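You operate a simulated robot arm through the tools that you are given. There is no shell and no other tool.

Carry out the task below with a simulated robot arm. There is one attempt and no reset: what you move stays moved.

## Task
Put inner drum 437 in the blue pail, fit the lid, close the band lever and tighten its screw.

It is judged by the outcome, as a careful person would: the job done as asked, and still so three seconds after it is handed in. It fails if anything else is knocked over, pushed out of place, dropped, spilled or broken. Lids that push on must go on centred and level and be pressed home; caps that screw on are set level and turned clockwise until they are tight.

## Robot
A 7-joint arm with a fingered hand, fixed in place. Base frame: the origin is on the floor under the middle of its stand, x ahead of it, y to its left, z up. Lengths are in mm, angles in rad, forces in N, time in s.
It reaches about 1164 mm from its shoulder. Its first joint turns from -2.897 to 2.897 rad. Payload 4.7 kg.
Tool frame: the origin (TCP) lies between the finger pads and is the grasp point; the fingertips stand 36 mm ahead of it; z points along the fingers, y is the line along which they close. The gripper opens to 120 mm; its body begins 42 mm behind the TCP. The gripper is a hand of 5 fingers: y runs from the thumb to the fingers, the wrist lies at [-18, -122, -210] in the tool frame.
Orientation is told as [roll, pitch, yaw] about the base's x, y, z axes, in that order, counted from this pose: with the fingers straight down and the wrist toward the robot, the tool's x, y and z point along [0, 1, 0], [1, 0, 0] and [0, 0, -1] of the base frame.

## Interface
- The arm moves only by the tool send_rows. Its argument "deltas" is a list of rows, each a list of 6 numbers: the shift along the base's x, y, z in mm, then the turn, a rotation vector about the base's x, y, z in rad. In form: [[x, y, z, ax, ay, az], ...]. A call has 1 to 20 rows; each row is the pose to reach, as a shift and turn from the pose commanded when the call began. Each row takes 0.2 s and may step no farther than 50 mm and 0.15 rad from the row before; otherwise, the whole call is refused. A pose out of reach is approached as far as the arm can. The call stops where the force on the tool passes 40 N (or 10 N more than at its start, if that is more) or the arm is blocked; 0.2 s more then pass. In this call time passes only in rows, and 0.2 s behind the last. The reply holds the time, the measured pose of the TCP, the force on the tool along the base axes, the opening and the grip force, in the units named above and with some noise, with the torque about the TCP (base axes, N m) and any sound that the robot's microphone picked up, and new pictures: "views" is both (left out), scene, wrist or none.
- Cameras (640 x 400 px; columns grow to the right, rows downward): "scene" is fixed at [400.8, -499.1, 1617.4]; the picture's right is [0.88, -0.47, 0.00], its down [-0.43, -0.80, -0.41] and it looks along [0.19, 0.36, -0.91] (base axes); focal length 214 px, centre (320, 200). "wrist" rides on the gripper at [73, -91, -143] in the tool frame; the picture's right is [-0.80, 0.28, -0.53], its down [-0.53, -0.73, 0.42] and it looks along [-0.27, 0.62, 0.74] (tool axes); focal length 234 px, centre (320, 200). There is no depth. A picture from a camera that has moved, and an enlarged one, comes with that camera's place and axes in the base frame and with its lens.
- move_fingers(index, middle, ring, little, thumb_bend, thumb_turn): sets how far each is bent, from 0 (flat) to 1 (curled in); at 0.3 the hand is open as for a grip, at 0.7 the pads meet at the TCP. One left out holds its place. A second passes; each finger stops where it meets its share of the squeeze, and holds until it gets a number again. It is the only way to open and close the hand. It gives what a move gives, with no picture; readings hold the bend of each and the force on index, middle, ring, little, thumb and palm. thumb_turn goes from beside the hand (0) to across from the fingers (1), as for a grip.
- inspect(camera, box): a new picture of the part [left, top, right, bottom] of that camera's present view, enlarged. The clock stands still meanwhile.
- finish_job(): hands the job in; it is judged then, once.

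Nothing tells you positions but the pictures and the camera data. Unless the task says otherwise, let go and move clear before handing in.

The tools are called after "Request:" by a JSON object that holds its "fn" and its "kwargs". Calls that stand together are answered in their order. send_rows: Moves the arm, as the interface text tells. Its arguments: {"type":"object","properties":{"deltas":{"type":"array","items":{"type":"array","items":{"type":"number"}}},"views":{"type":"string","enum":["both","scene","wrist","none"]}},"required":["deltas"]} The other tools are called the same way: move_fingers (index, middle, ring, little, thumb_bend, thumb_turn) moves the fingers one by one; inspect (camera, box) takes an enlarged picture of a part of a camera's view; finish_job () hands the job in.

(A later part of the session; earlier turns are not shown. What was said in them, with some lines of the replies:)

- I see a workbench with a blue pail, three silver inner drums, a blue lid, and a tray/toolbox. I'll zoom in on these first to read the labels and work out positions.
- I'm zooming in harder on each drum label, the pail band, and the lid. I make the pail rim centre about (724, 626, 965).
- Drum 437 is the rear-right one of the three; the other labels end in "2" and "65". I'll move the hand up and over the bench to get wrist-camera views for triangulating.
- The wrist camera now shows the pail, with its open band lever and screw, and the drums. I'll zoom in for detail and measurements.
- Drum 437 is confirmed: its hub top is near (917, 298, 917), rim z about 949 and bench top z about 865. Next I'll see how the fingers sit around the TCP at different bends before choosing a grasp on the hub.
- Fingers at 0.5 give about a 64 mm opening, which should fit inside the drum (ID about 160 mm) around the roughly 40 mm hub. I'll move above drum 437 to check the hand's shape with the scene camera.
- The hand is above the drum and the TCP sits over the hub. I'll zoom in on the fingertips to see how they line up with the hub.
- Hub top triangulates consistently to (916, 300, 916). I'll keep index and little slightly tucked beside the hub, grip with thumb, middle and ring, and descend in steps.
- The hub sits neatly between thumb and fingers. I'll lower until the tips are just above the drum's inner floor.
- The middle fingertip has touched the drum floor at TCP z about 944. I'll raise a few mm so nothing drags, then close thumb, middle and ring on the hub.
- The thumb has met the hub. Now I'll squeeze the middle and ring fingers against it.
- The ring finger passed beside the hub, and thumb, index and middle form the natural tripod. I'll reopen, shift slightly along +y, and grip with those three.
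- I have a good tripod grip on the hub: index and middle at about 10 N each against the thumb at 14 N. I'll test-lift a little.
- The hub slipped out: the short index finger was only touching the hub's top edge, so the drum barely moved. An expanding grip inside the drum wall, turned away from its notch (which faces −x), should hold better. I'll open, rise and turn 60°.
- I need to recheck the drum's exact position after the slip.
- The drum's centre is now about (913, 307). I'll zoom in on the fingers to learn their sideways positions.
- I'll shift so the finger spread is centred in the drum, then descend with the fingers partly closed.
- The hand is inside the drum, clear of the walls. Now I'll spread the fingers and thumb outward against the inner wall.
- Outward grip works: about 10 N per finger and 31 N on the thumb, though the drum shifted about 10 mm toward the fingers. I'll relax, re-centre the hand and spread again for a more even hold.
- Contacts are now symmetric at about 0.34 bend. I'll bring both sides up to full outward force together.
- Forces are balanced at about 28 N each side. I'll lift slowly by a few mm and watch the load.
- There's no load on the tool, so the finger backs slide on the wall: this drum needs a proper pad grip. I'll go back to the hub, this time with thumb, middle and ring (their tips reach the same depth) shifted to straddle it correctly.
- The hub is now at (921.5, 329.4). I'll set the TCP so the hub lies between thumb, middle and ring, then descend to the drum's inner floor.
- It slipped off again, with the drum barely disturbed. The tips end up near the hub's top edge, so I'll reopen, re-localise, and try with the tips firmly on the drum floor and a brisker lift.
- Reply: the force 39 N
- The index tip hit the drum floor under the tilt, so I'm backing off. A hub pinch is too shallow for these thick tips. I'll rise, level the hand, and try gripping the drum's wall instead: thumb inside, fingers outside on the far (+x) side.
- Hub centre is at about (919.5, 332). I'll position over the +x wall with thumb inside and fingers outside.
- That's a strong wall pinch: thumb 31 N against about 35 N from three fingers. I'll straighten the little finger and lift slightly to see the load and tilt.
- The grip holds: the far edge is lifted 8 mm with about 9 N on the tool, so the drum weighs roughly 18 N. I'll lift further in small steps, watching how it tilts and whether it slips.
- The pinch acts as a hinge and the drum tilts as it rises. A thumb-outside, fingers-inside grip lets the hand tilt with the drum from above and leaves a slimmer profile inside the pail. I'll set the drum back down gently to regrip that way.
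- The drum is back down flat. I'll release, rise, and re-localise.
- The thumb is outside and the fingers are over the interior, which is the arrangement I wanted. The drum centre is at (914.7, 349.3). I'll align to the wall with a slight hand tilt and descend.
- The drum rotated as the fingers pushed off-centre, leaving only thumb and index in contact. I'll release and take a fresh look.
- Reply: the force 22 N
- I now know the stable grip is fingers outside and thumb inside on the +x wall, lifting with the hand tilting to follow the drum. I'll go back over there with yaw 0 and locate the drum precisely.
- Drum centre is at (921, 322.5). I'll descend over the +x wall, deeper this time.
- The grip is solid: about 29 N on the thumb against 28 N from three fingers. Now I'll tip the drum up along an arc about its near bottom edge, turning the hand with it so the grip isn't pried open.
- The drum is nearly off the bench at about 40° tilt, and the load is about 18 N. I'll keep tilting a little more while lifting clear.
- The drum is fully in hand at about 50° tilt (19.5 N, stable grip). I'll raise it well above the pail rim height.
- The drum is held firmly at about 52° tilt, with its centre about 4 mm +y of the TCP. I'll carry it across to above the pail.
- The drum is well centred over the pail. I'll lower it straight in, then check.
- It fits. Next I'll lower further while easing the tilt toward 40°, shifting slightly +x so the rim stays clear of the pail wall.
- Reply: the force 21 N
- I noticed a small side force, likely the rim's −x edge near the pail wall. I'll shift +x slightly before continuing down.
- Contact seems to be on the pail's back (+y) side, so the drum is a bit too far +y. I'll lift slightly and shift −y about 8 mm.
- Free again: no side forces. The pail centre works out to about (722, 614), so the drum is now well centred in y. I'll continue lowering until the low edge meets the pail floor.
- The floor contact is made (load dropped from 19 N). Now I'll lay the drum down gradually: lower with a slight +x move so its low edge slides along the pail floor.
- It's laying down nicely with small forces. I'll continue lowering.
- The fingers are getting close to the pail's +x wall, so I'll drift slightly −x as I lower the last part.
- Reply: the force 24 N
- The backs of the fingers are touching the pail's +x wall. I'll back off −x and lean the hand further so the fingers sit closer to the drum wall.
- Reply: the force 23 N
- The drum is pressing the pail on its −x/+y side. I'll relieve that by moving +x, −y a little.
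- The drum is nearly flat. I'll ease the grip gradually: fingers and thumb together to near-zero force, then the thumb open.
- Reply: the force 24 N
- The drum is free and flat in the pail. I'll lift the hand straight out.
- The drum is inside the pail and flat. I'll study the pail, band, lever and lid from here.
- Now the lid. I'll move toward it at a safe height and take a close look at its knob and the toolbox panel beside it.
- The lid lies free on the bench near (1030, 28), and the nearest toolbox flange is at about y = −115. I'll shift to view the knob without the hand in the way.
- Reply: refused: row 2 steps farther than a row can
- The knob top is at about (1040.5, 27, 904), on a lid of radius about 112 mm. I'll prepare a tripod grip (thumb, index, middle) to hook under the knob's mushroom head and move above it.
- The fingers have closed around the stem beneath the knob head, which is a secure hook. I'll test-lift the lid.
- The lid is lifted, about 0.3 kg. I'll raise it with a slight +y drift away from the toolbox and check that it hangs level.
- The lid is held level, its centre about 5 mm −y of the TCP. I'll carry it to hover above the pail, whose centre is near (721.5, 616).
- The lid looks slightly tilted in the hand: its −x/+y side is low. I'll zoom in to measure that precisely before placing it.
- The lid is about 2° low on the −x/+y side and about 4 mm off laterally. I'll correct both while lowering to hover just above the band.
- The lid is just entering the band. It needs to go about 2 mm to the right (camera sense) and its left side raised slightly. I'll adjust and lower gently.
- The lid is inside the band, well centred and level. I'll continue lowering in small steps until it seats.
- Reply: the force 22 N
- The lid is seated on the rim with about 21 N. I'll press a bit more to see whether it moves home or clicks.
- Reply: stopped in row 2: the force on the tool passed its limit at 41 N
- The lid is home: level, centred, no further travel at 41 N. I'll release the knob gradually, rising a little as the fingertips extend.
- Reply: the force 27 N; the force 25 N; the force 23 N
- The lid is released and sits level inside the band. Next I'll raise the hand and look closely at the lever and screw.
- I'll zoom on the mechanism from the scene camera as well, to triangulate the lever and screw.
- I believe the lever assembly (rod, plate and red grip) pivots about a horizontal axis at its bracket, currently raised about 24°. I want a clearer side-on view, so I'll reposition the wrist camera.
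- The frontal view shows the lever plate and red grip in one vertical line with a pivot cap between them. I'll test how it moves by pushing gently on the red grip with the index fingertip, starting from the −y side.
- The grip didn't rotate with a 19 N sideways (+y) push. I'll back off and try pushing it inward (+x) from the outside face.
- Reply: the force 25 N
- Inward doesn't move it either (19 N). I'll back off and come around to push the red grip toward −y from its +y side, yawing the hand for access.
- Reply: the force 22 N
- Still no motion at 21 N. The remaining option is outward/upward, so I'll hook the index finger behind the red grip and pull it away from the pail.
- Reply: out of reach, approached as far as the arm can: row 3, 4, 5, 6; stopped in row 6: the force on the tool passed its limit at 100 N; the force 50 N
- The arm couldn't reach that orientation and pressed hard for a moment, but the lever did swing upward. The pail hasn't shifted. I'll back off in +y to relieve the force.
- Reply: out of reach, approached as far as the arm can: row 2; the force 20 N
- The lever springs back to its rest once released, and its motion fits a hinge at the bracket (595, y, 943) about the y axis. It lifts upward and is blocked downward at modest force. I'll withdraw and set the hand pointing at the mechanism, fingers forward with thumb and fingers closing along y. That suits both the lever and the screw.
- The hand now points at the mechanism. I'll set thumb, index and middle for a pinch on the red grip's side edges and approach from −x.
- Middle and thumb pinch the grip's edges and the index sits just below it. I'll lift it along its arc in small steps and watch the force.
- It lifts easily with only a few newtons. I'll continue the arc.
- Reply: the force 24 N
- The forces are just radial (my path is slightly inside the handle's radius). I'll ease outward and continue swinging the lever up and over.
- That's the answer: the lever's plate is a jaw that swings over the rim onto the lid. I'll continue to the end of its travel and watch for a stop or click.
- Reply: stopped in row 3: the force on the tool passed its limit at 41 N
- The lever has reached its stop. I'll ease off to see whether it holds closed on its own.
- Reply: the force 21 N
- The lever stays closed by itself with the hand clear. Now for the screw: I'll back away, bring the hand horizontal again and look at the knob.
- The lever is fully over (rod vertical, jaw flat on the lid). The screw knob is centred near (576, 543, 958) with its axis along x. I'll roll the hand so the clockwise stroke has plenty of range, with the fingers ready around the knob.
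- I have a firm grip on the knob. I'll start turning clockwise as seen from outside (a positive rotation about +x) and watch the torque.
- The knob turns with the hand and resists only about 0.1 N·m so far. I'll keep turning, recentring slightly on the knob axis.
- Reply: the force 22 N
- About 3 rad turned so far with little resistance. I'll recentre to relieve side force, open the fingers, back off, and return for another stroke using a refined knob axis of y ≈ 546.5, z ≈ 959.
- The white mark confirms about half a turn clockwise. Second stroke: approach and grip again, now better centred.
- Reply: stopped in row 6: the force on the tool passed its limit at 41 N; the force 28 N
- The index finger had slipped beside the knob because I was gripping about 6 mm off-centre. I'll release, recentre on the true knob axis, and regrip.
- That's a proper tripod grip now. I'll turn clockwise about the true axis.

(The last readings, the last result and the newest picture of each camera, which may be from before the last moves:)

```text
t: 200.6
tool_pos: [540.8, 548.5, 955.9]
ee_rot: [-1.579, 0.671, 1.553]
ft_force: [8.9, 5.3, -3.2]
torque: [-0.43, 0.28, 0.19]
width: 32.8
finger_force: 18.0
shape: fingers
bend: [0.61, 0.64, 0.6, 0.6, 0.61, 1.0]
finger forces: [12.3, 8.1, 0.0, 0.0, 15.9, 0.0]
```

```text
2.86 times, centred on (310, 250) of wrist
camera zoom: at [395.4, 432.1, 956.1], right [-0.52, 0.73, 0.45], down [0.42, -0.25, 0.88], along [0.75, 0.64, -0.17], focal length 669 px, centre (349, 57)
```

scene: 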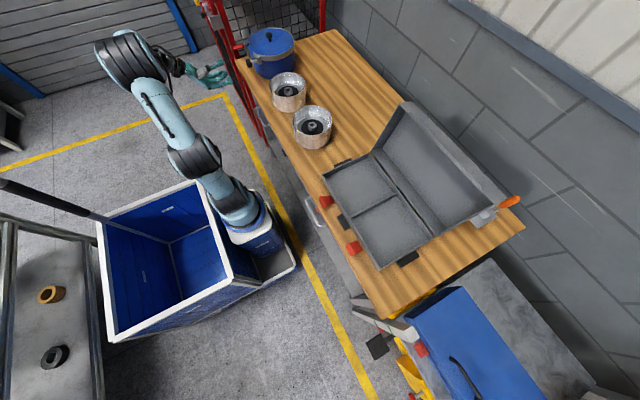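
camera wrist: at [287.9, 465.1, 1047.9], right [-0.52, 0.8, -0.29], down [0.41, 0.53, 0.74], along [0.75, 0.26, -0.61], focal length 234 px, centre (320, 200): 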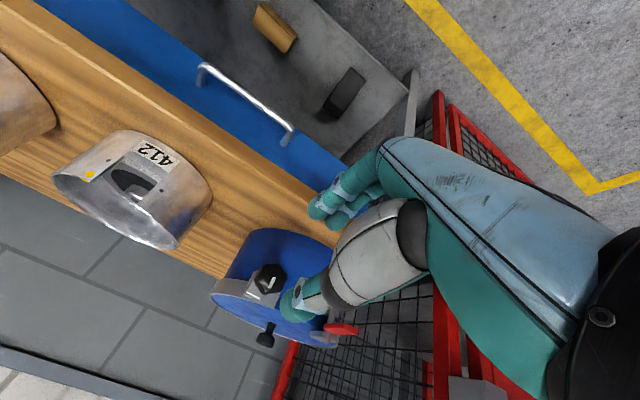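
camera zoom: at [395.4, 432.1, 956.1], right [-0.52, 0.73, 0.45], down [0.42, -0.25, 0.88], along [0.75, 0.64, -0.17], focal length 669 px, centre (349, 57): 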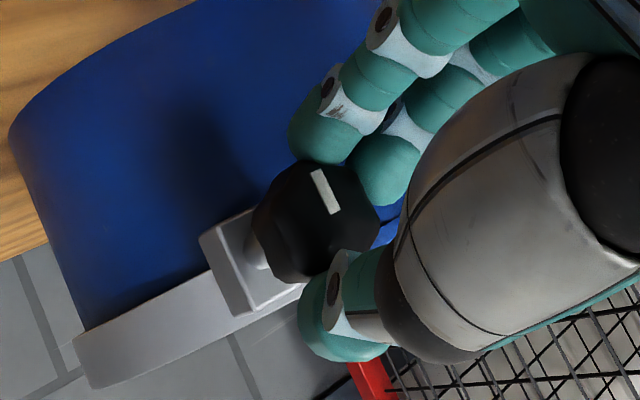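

The knob didn't turn this time and torque rose to about 0.43 N·m, so it may already be tight. I'll squeeze harder and try again to be sure.

Request:
{"fn": "move_fingers", "kwargs": {"index": 0.85, "middle": 0.85, "thumb_bend": 0.95}}

Request:
{"fn": "send_rows", "kwargs": {"deltas": [[0, 0.6, 0.1, 0.1, 0, 0], [0, 1.0, 0.2, 0.2, 0, 0], [0, 1.4, 0.4, 0.3, 0, 0]], "views": "none"}}

Request:
{"fn": "inspect", "kwargs": {"camera": "wrist", "box": [240, 180, 380, 320]}}

```text
t: 201.6
tool_pos: [541.3, 548.2, 956.9]
ee_rot: [-1.581, 0.671, 1.549]
ft_force: [11.3, 12.6, 18.1]
torque: [-0.08, -0.18, 0.57]
width: 33.0
finger_force: 27.3
shape: fingers
bend: [0.61, 0.64, 0.6, 0.6, 0.6, 1.0]
finger forces: [10.6, 13.9, 0.0, 0.0, 30.4, 0.0]
```

```text
t: 202.4
tool_pos: [541.2, 548.6, 954.3]
ee_rot: [-1.572, 0.374, 1.553]
ft_force: [15.4, 8.4, 10.6]
torque: [-0.56, 0.23, 0.56]
width: 32.8
finger_force: 29.0
shape: fingers
bend: [0.63, 0.63, 0.6, 0.6, 0.6, 1.0]
finger forces: [13.6, 12.5, 0.0, 0.0, 31.6, 0.0]
```

```text
2.86 times, centred on (310, 250) of wrist
camera zoom: at [395.8, 437.7, 921.8], right [-0.52, 0.56, 0.65], down [0.41, -0.49, 0.76], along [0.75, 0.66, 0.02], focal length 669 px, centre (349, 57)
```

zoom: 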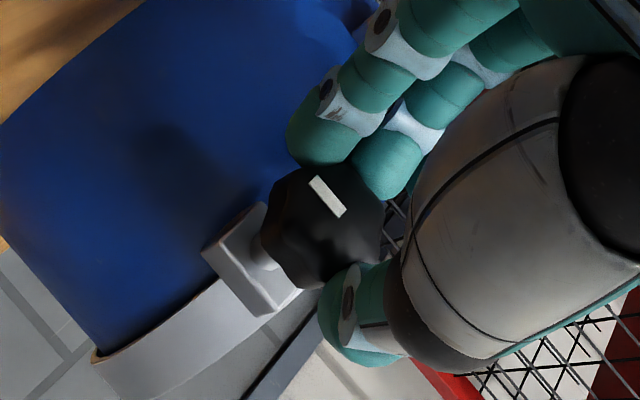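

Request:
{"fn": "send_rows", "kwargs": {"deltas": [[0, 0.5, 0.2, 0.12, 0, 0], [0, 1.0, 0.4, 0.24, 0, 0], [0, 1.4, 0.8, 0.36, 0, 0], [0, 1.7, 1.2, 0.48, 0, 0]], "views": "none"}}

Request:
{"fn": "inspect", "kwargs": {"camera": "wrist", "box": [240, 180, 380, 320]}}

```text
t: 203.4
tool_pos: [541.4, 549.5, 956.4]
ee_rot: [-1.564, -0.107, 1.554]
ft_force: [24.1, 6.7, 6.8]
torque: [-0.76, 0.43, 0.59]
width: 32.2
finger_force: 33.8
shape: fingers
bend: [0.63, 0.62, 0.6, 0.6, 0.61, 1.0]
finger forces: [21.7, 10.6, 0.1, 0.1, 35.0, 0.0]
```

```text
2.86 times, centred on (310, 250) of wrist
camera zoom: at [396.0, 467.5, 876.7], right [-0.52, 0.2, 0.83], down [0.41, -0.79, 0.45], along [0.75, 0.58, 0.33], focal length 669 px, centre (349, 57)
```

zoom: 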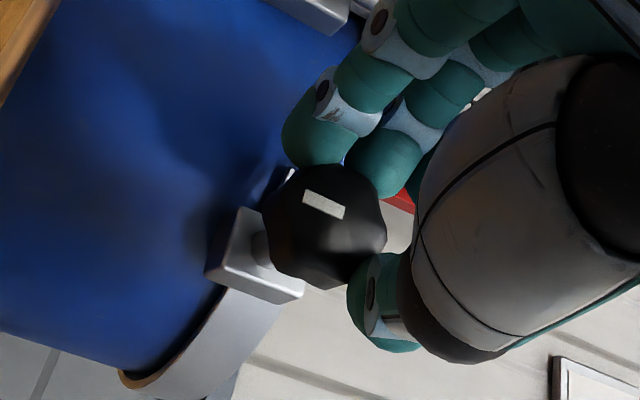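

Torque has reached 0.76 N·m and the knob no longer turns, so the screw is tight. I'll release, back off, and inspect everything.

Request:
{"fn": "move_fingers", "kwargs": {"index": 0.47, "middle": 0.47, "thumb_bend": 0.47}}

Request:
{"fn": "send_rows", "kwargs": {"deltas": [[-20, 0, 0, 0, 0, 0], [-50, 0, 0, 0, 0, 0], [-80, -5, 0, 0, 0, 0], [-110, -15, 5, 0, 0, 0]], "views": "both"}}

Request:
{"fn": "inspect", "kwargs": {"camera": "scene", "box": [232, 20, 302, 80]}}

Request:
{"fn": "inspect", "kwargs": {"camera": "scene", "box": [240, 36, 272, 68]}}

Request:
{"fn": "inspect", "kwargs": {"camera": "wrist", "box": [200, 180, 320, 300]}}

```text
t: 204.4
tool_pos: [540.8, 549.3, 957.1]
ee_rot: [-1.567, -0.105, 1.555]
ft_force: [0.0, 0.2, -0.2]
torque: [0.02, -0.01, -0.01]
width: 71.2
finger_force: 0.0
shape: fingers
bend: [0.47, 0.47, 0.6, 0.6, 0.47, 1.0]
finger forces: [0.0, 0.0, 0.0, 0.0, 0.0, 0.0]
```

```text
t: 205.4
tool_pos: [429.8, 534.5, 963.2]
ee_rot: [-1.566, -0.106, 1.554]
ft_force: [-0.1, 0.1, -0.8]
torque: [-0.03, 0.03, -0.01]
width: 71.8
finger_force: 0.1
shape: fingers
bend: [0.47, 0.47, 0.6, 0.6, 0.47, 1.0]
finger forces: [0.0, 0.1, 0.0, 0.0, 0.0, 0.0]
camera wrist: at [284.4, 452.3, 883.0], right [-0.52, 0.2, 0.83], down [0.41, -0.79, 0.45], along [0.75, 0.58, 0.33], focal length 234 px, centre (320, 200)
```

scene: 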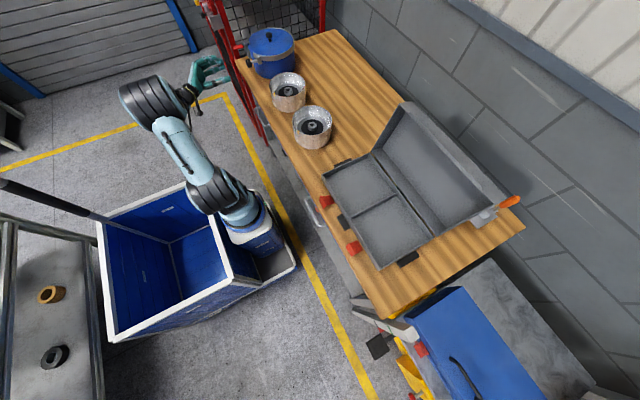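
wrist: 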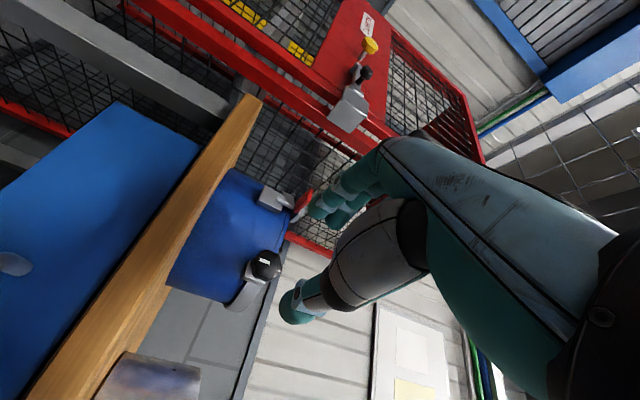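

```text
6.67 times, centred on (267, 50) of scene
camera zoom: at [400.8, -499.1, 1617.4], right [0.88, -0.47, 0.0], down [-0.43, -0.8, -0.41], along [0.19, 0.36, -0.91], focal length 1430 px, centre (673, 1200)
```

zoom: 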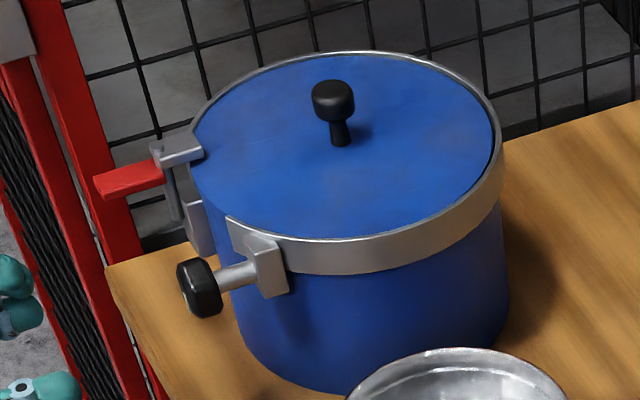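

```text
12.50 times, centred on (256, 52) of scene
camera zoom: at [400.8, -499.1, 1617.4], right [0.88, -0.47, 0.0], down [-0.43, -0.8, -0.41], along [0.19, 0.36, -0.91], focal length 2681 px, centre (1120, 2050)
```

zoom: 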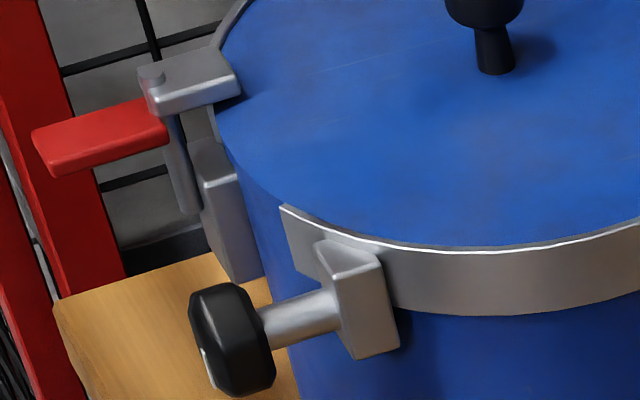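

```text
3.33 times, centred on (260, 240) of wrist
camera zoom: at [284.4, 452.3, 883.0], right [-0.52, 0.2, 0.83], down [0.41, -0.79, 0.45], along [0.75, 0.58, 0.33], focal length 781 px, centre (520, 67)
```

zoom: 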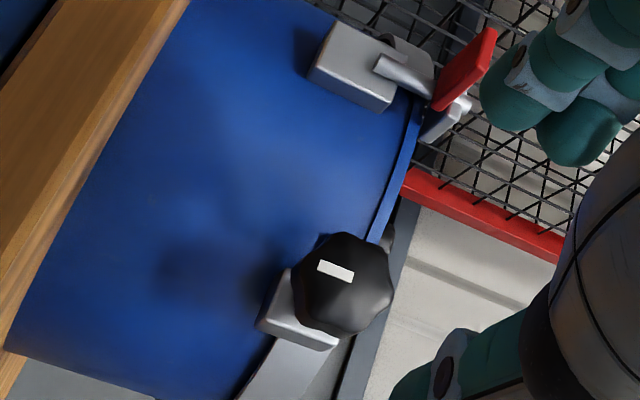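

The job looks complete. I'll take one more close look at the lever jaw and the rim before moving clear.

Request:
{"fn": "inspect", "kwargs": {"camera": "scene", "box": [238, 34, 262, 56]}}

Request:
{"fn": "inspect", "kwargs": {"camera": "scene", "box": [262, 22, 298, 56]}}

Request:
{"fn": "inspect", "kwargs": {"camera": "scene", "box": [255, 60, 355, 160]}}

```text
16.00 times, centred on (250, 45) of scene
camera zoom: at [400.8, -499.1, 1617.4], right [0.88, -0.47, 0.0], down [-0.43, -0.8, -0.41], along [0.19, 0.36, -0.91], focal length 3432 px, centre (1440, 2680)
```

zoom: 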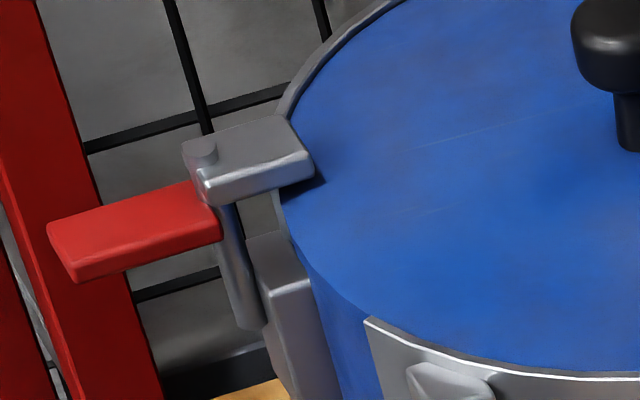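

```text
11.76 times, centred on (280, 39) of scene
camera zoom: at [400.8, -499.1, 1617.4], right [0.88, -0.47, 0.0], down [-0.43, -0.8, -0.41], along [0.19, 0.36, -0.91], focal length 2523 px, centre (791, 2094)
```

zoom: 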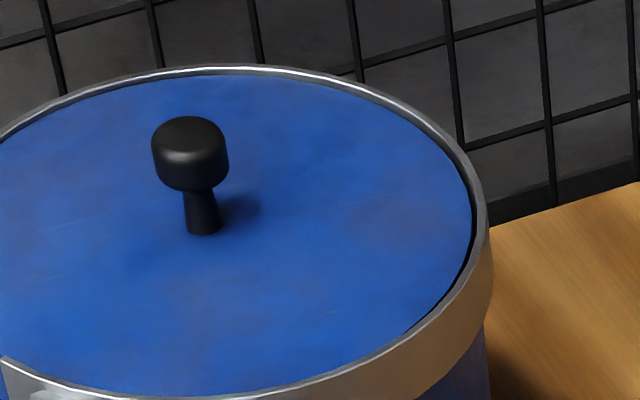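

```text
4.00 times, centred on (305, 110) of scene
camera zoom: at [400.8, -499.1, 1617.4], right [0.88, -0.47, 0.0], down [-0.43, -0.8, -0.41], along [0.19, 0.36, -0.91], focal length 858 px, centre (380, 560)
```

zoom: 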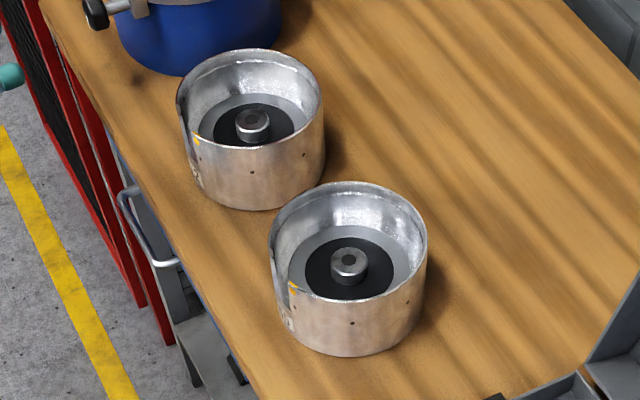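

Everything checks out. The jaw is over-centre on the lid, the lid is level in the band, the screw is tight, and the other drums stand untouched. I'll move the hand well clear.

Request:
{"fn": "send_rows", "kwargs": {"deltas": [[-20, -10, 20, 0, 0, 0], [-40, -20, 50, 0, 0, 0], [-50, -30, 85, 0, 0, 0], [-55, -40, 120, 0, 0, 0], [-60, -50, 150, 0, 0, 0]], "views": "scene"}}

Request:
{"fn": "inspect", "kwargs": {"camera": "scene", "box": [225, 15, 305, 85]}}

```text
t: 206.6
tool_pos: [369.7, 484.7, 1113.2]
ee_rot: [-1.566, -0.106, 1.554]
ft_force: [0.0, 0.1, -0.1]
torque: [0.02, -0.04, -0.02]
width: 71.5
finger_force: 0.0
shape: fingers
bend: [0.47, 0.47, 0.6, 0.6, 0.47, 1.0]
finger forces: [0.1, 0.0, 0.1, 0.0, 0.0, 0.0]
```

scene: 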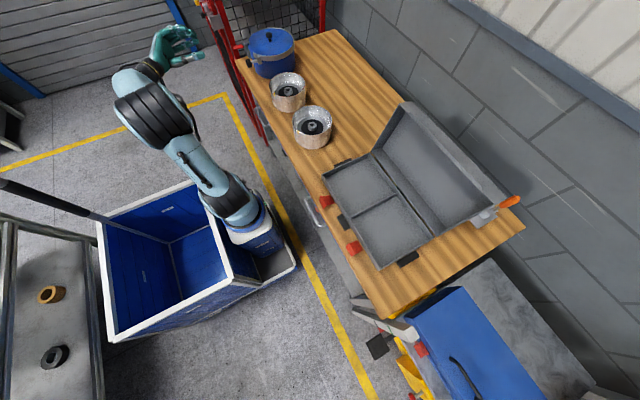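

```text
5.71 times, centred on (265, 50) of scene
camera zoom: at [400.8, -499.1, 1617.4], right [0.88, -0.47, 0.0], down [-0.43, -0.8, -0.41], along [0.19, 0.36, -0.91], focal length 1226 px, centre (634, 1057)
```

zoom: 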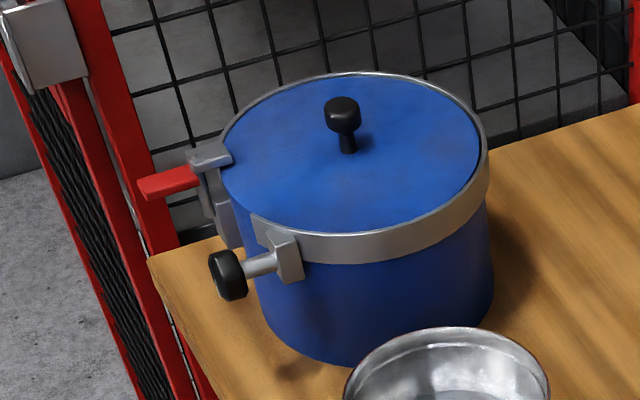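

Drum 437 is in the blue pail with the lid seated level inside the band. The band lever is swung closed over the lid edge, the screw is tight, and the hand is well clear. I'm handing in the job.

Request:
{"fn": "finish_job", "kwargs": {}}

```text
The job is handed in.
```

I put inner drum 437 in the blue pail, fitted the lid, closed the band lever and tightened the screw. The job is handed in; I have no judging result back.

- **Drum:** It lies flat on the pail floor, slightly off-centre. My early grips on it slipped, so it shifted and turned on the bench before I lifted it.
- **Lid:** It sits level and centred inside the band. I pressed it to about 41 N and it moved no further.
- **Lever:** It stays closed on its own, with its jaw over the lid edge. To close it, I swung it up and over until it stopped.
- **Screw:** I turned it clockwise a little over half a turn. It then held against about 0.76 N·m without turning further. That was all the fingers could apply, so the stop is my evidence that it is tight.

While I was working out how the lever moves, the arm ran out of reach. It pressed against the lever at about 100 N before stopping. I saw no damage, and the pail did not move. The other two drums and the toolbox look untouched, and the hand was clear before I handed in.
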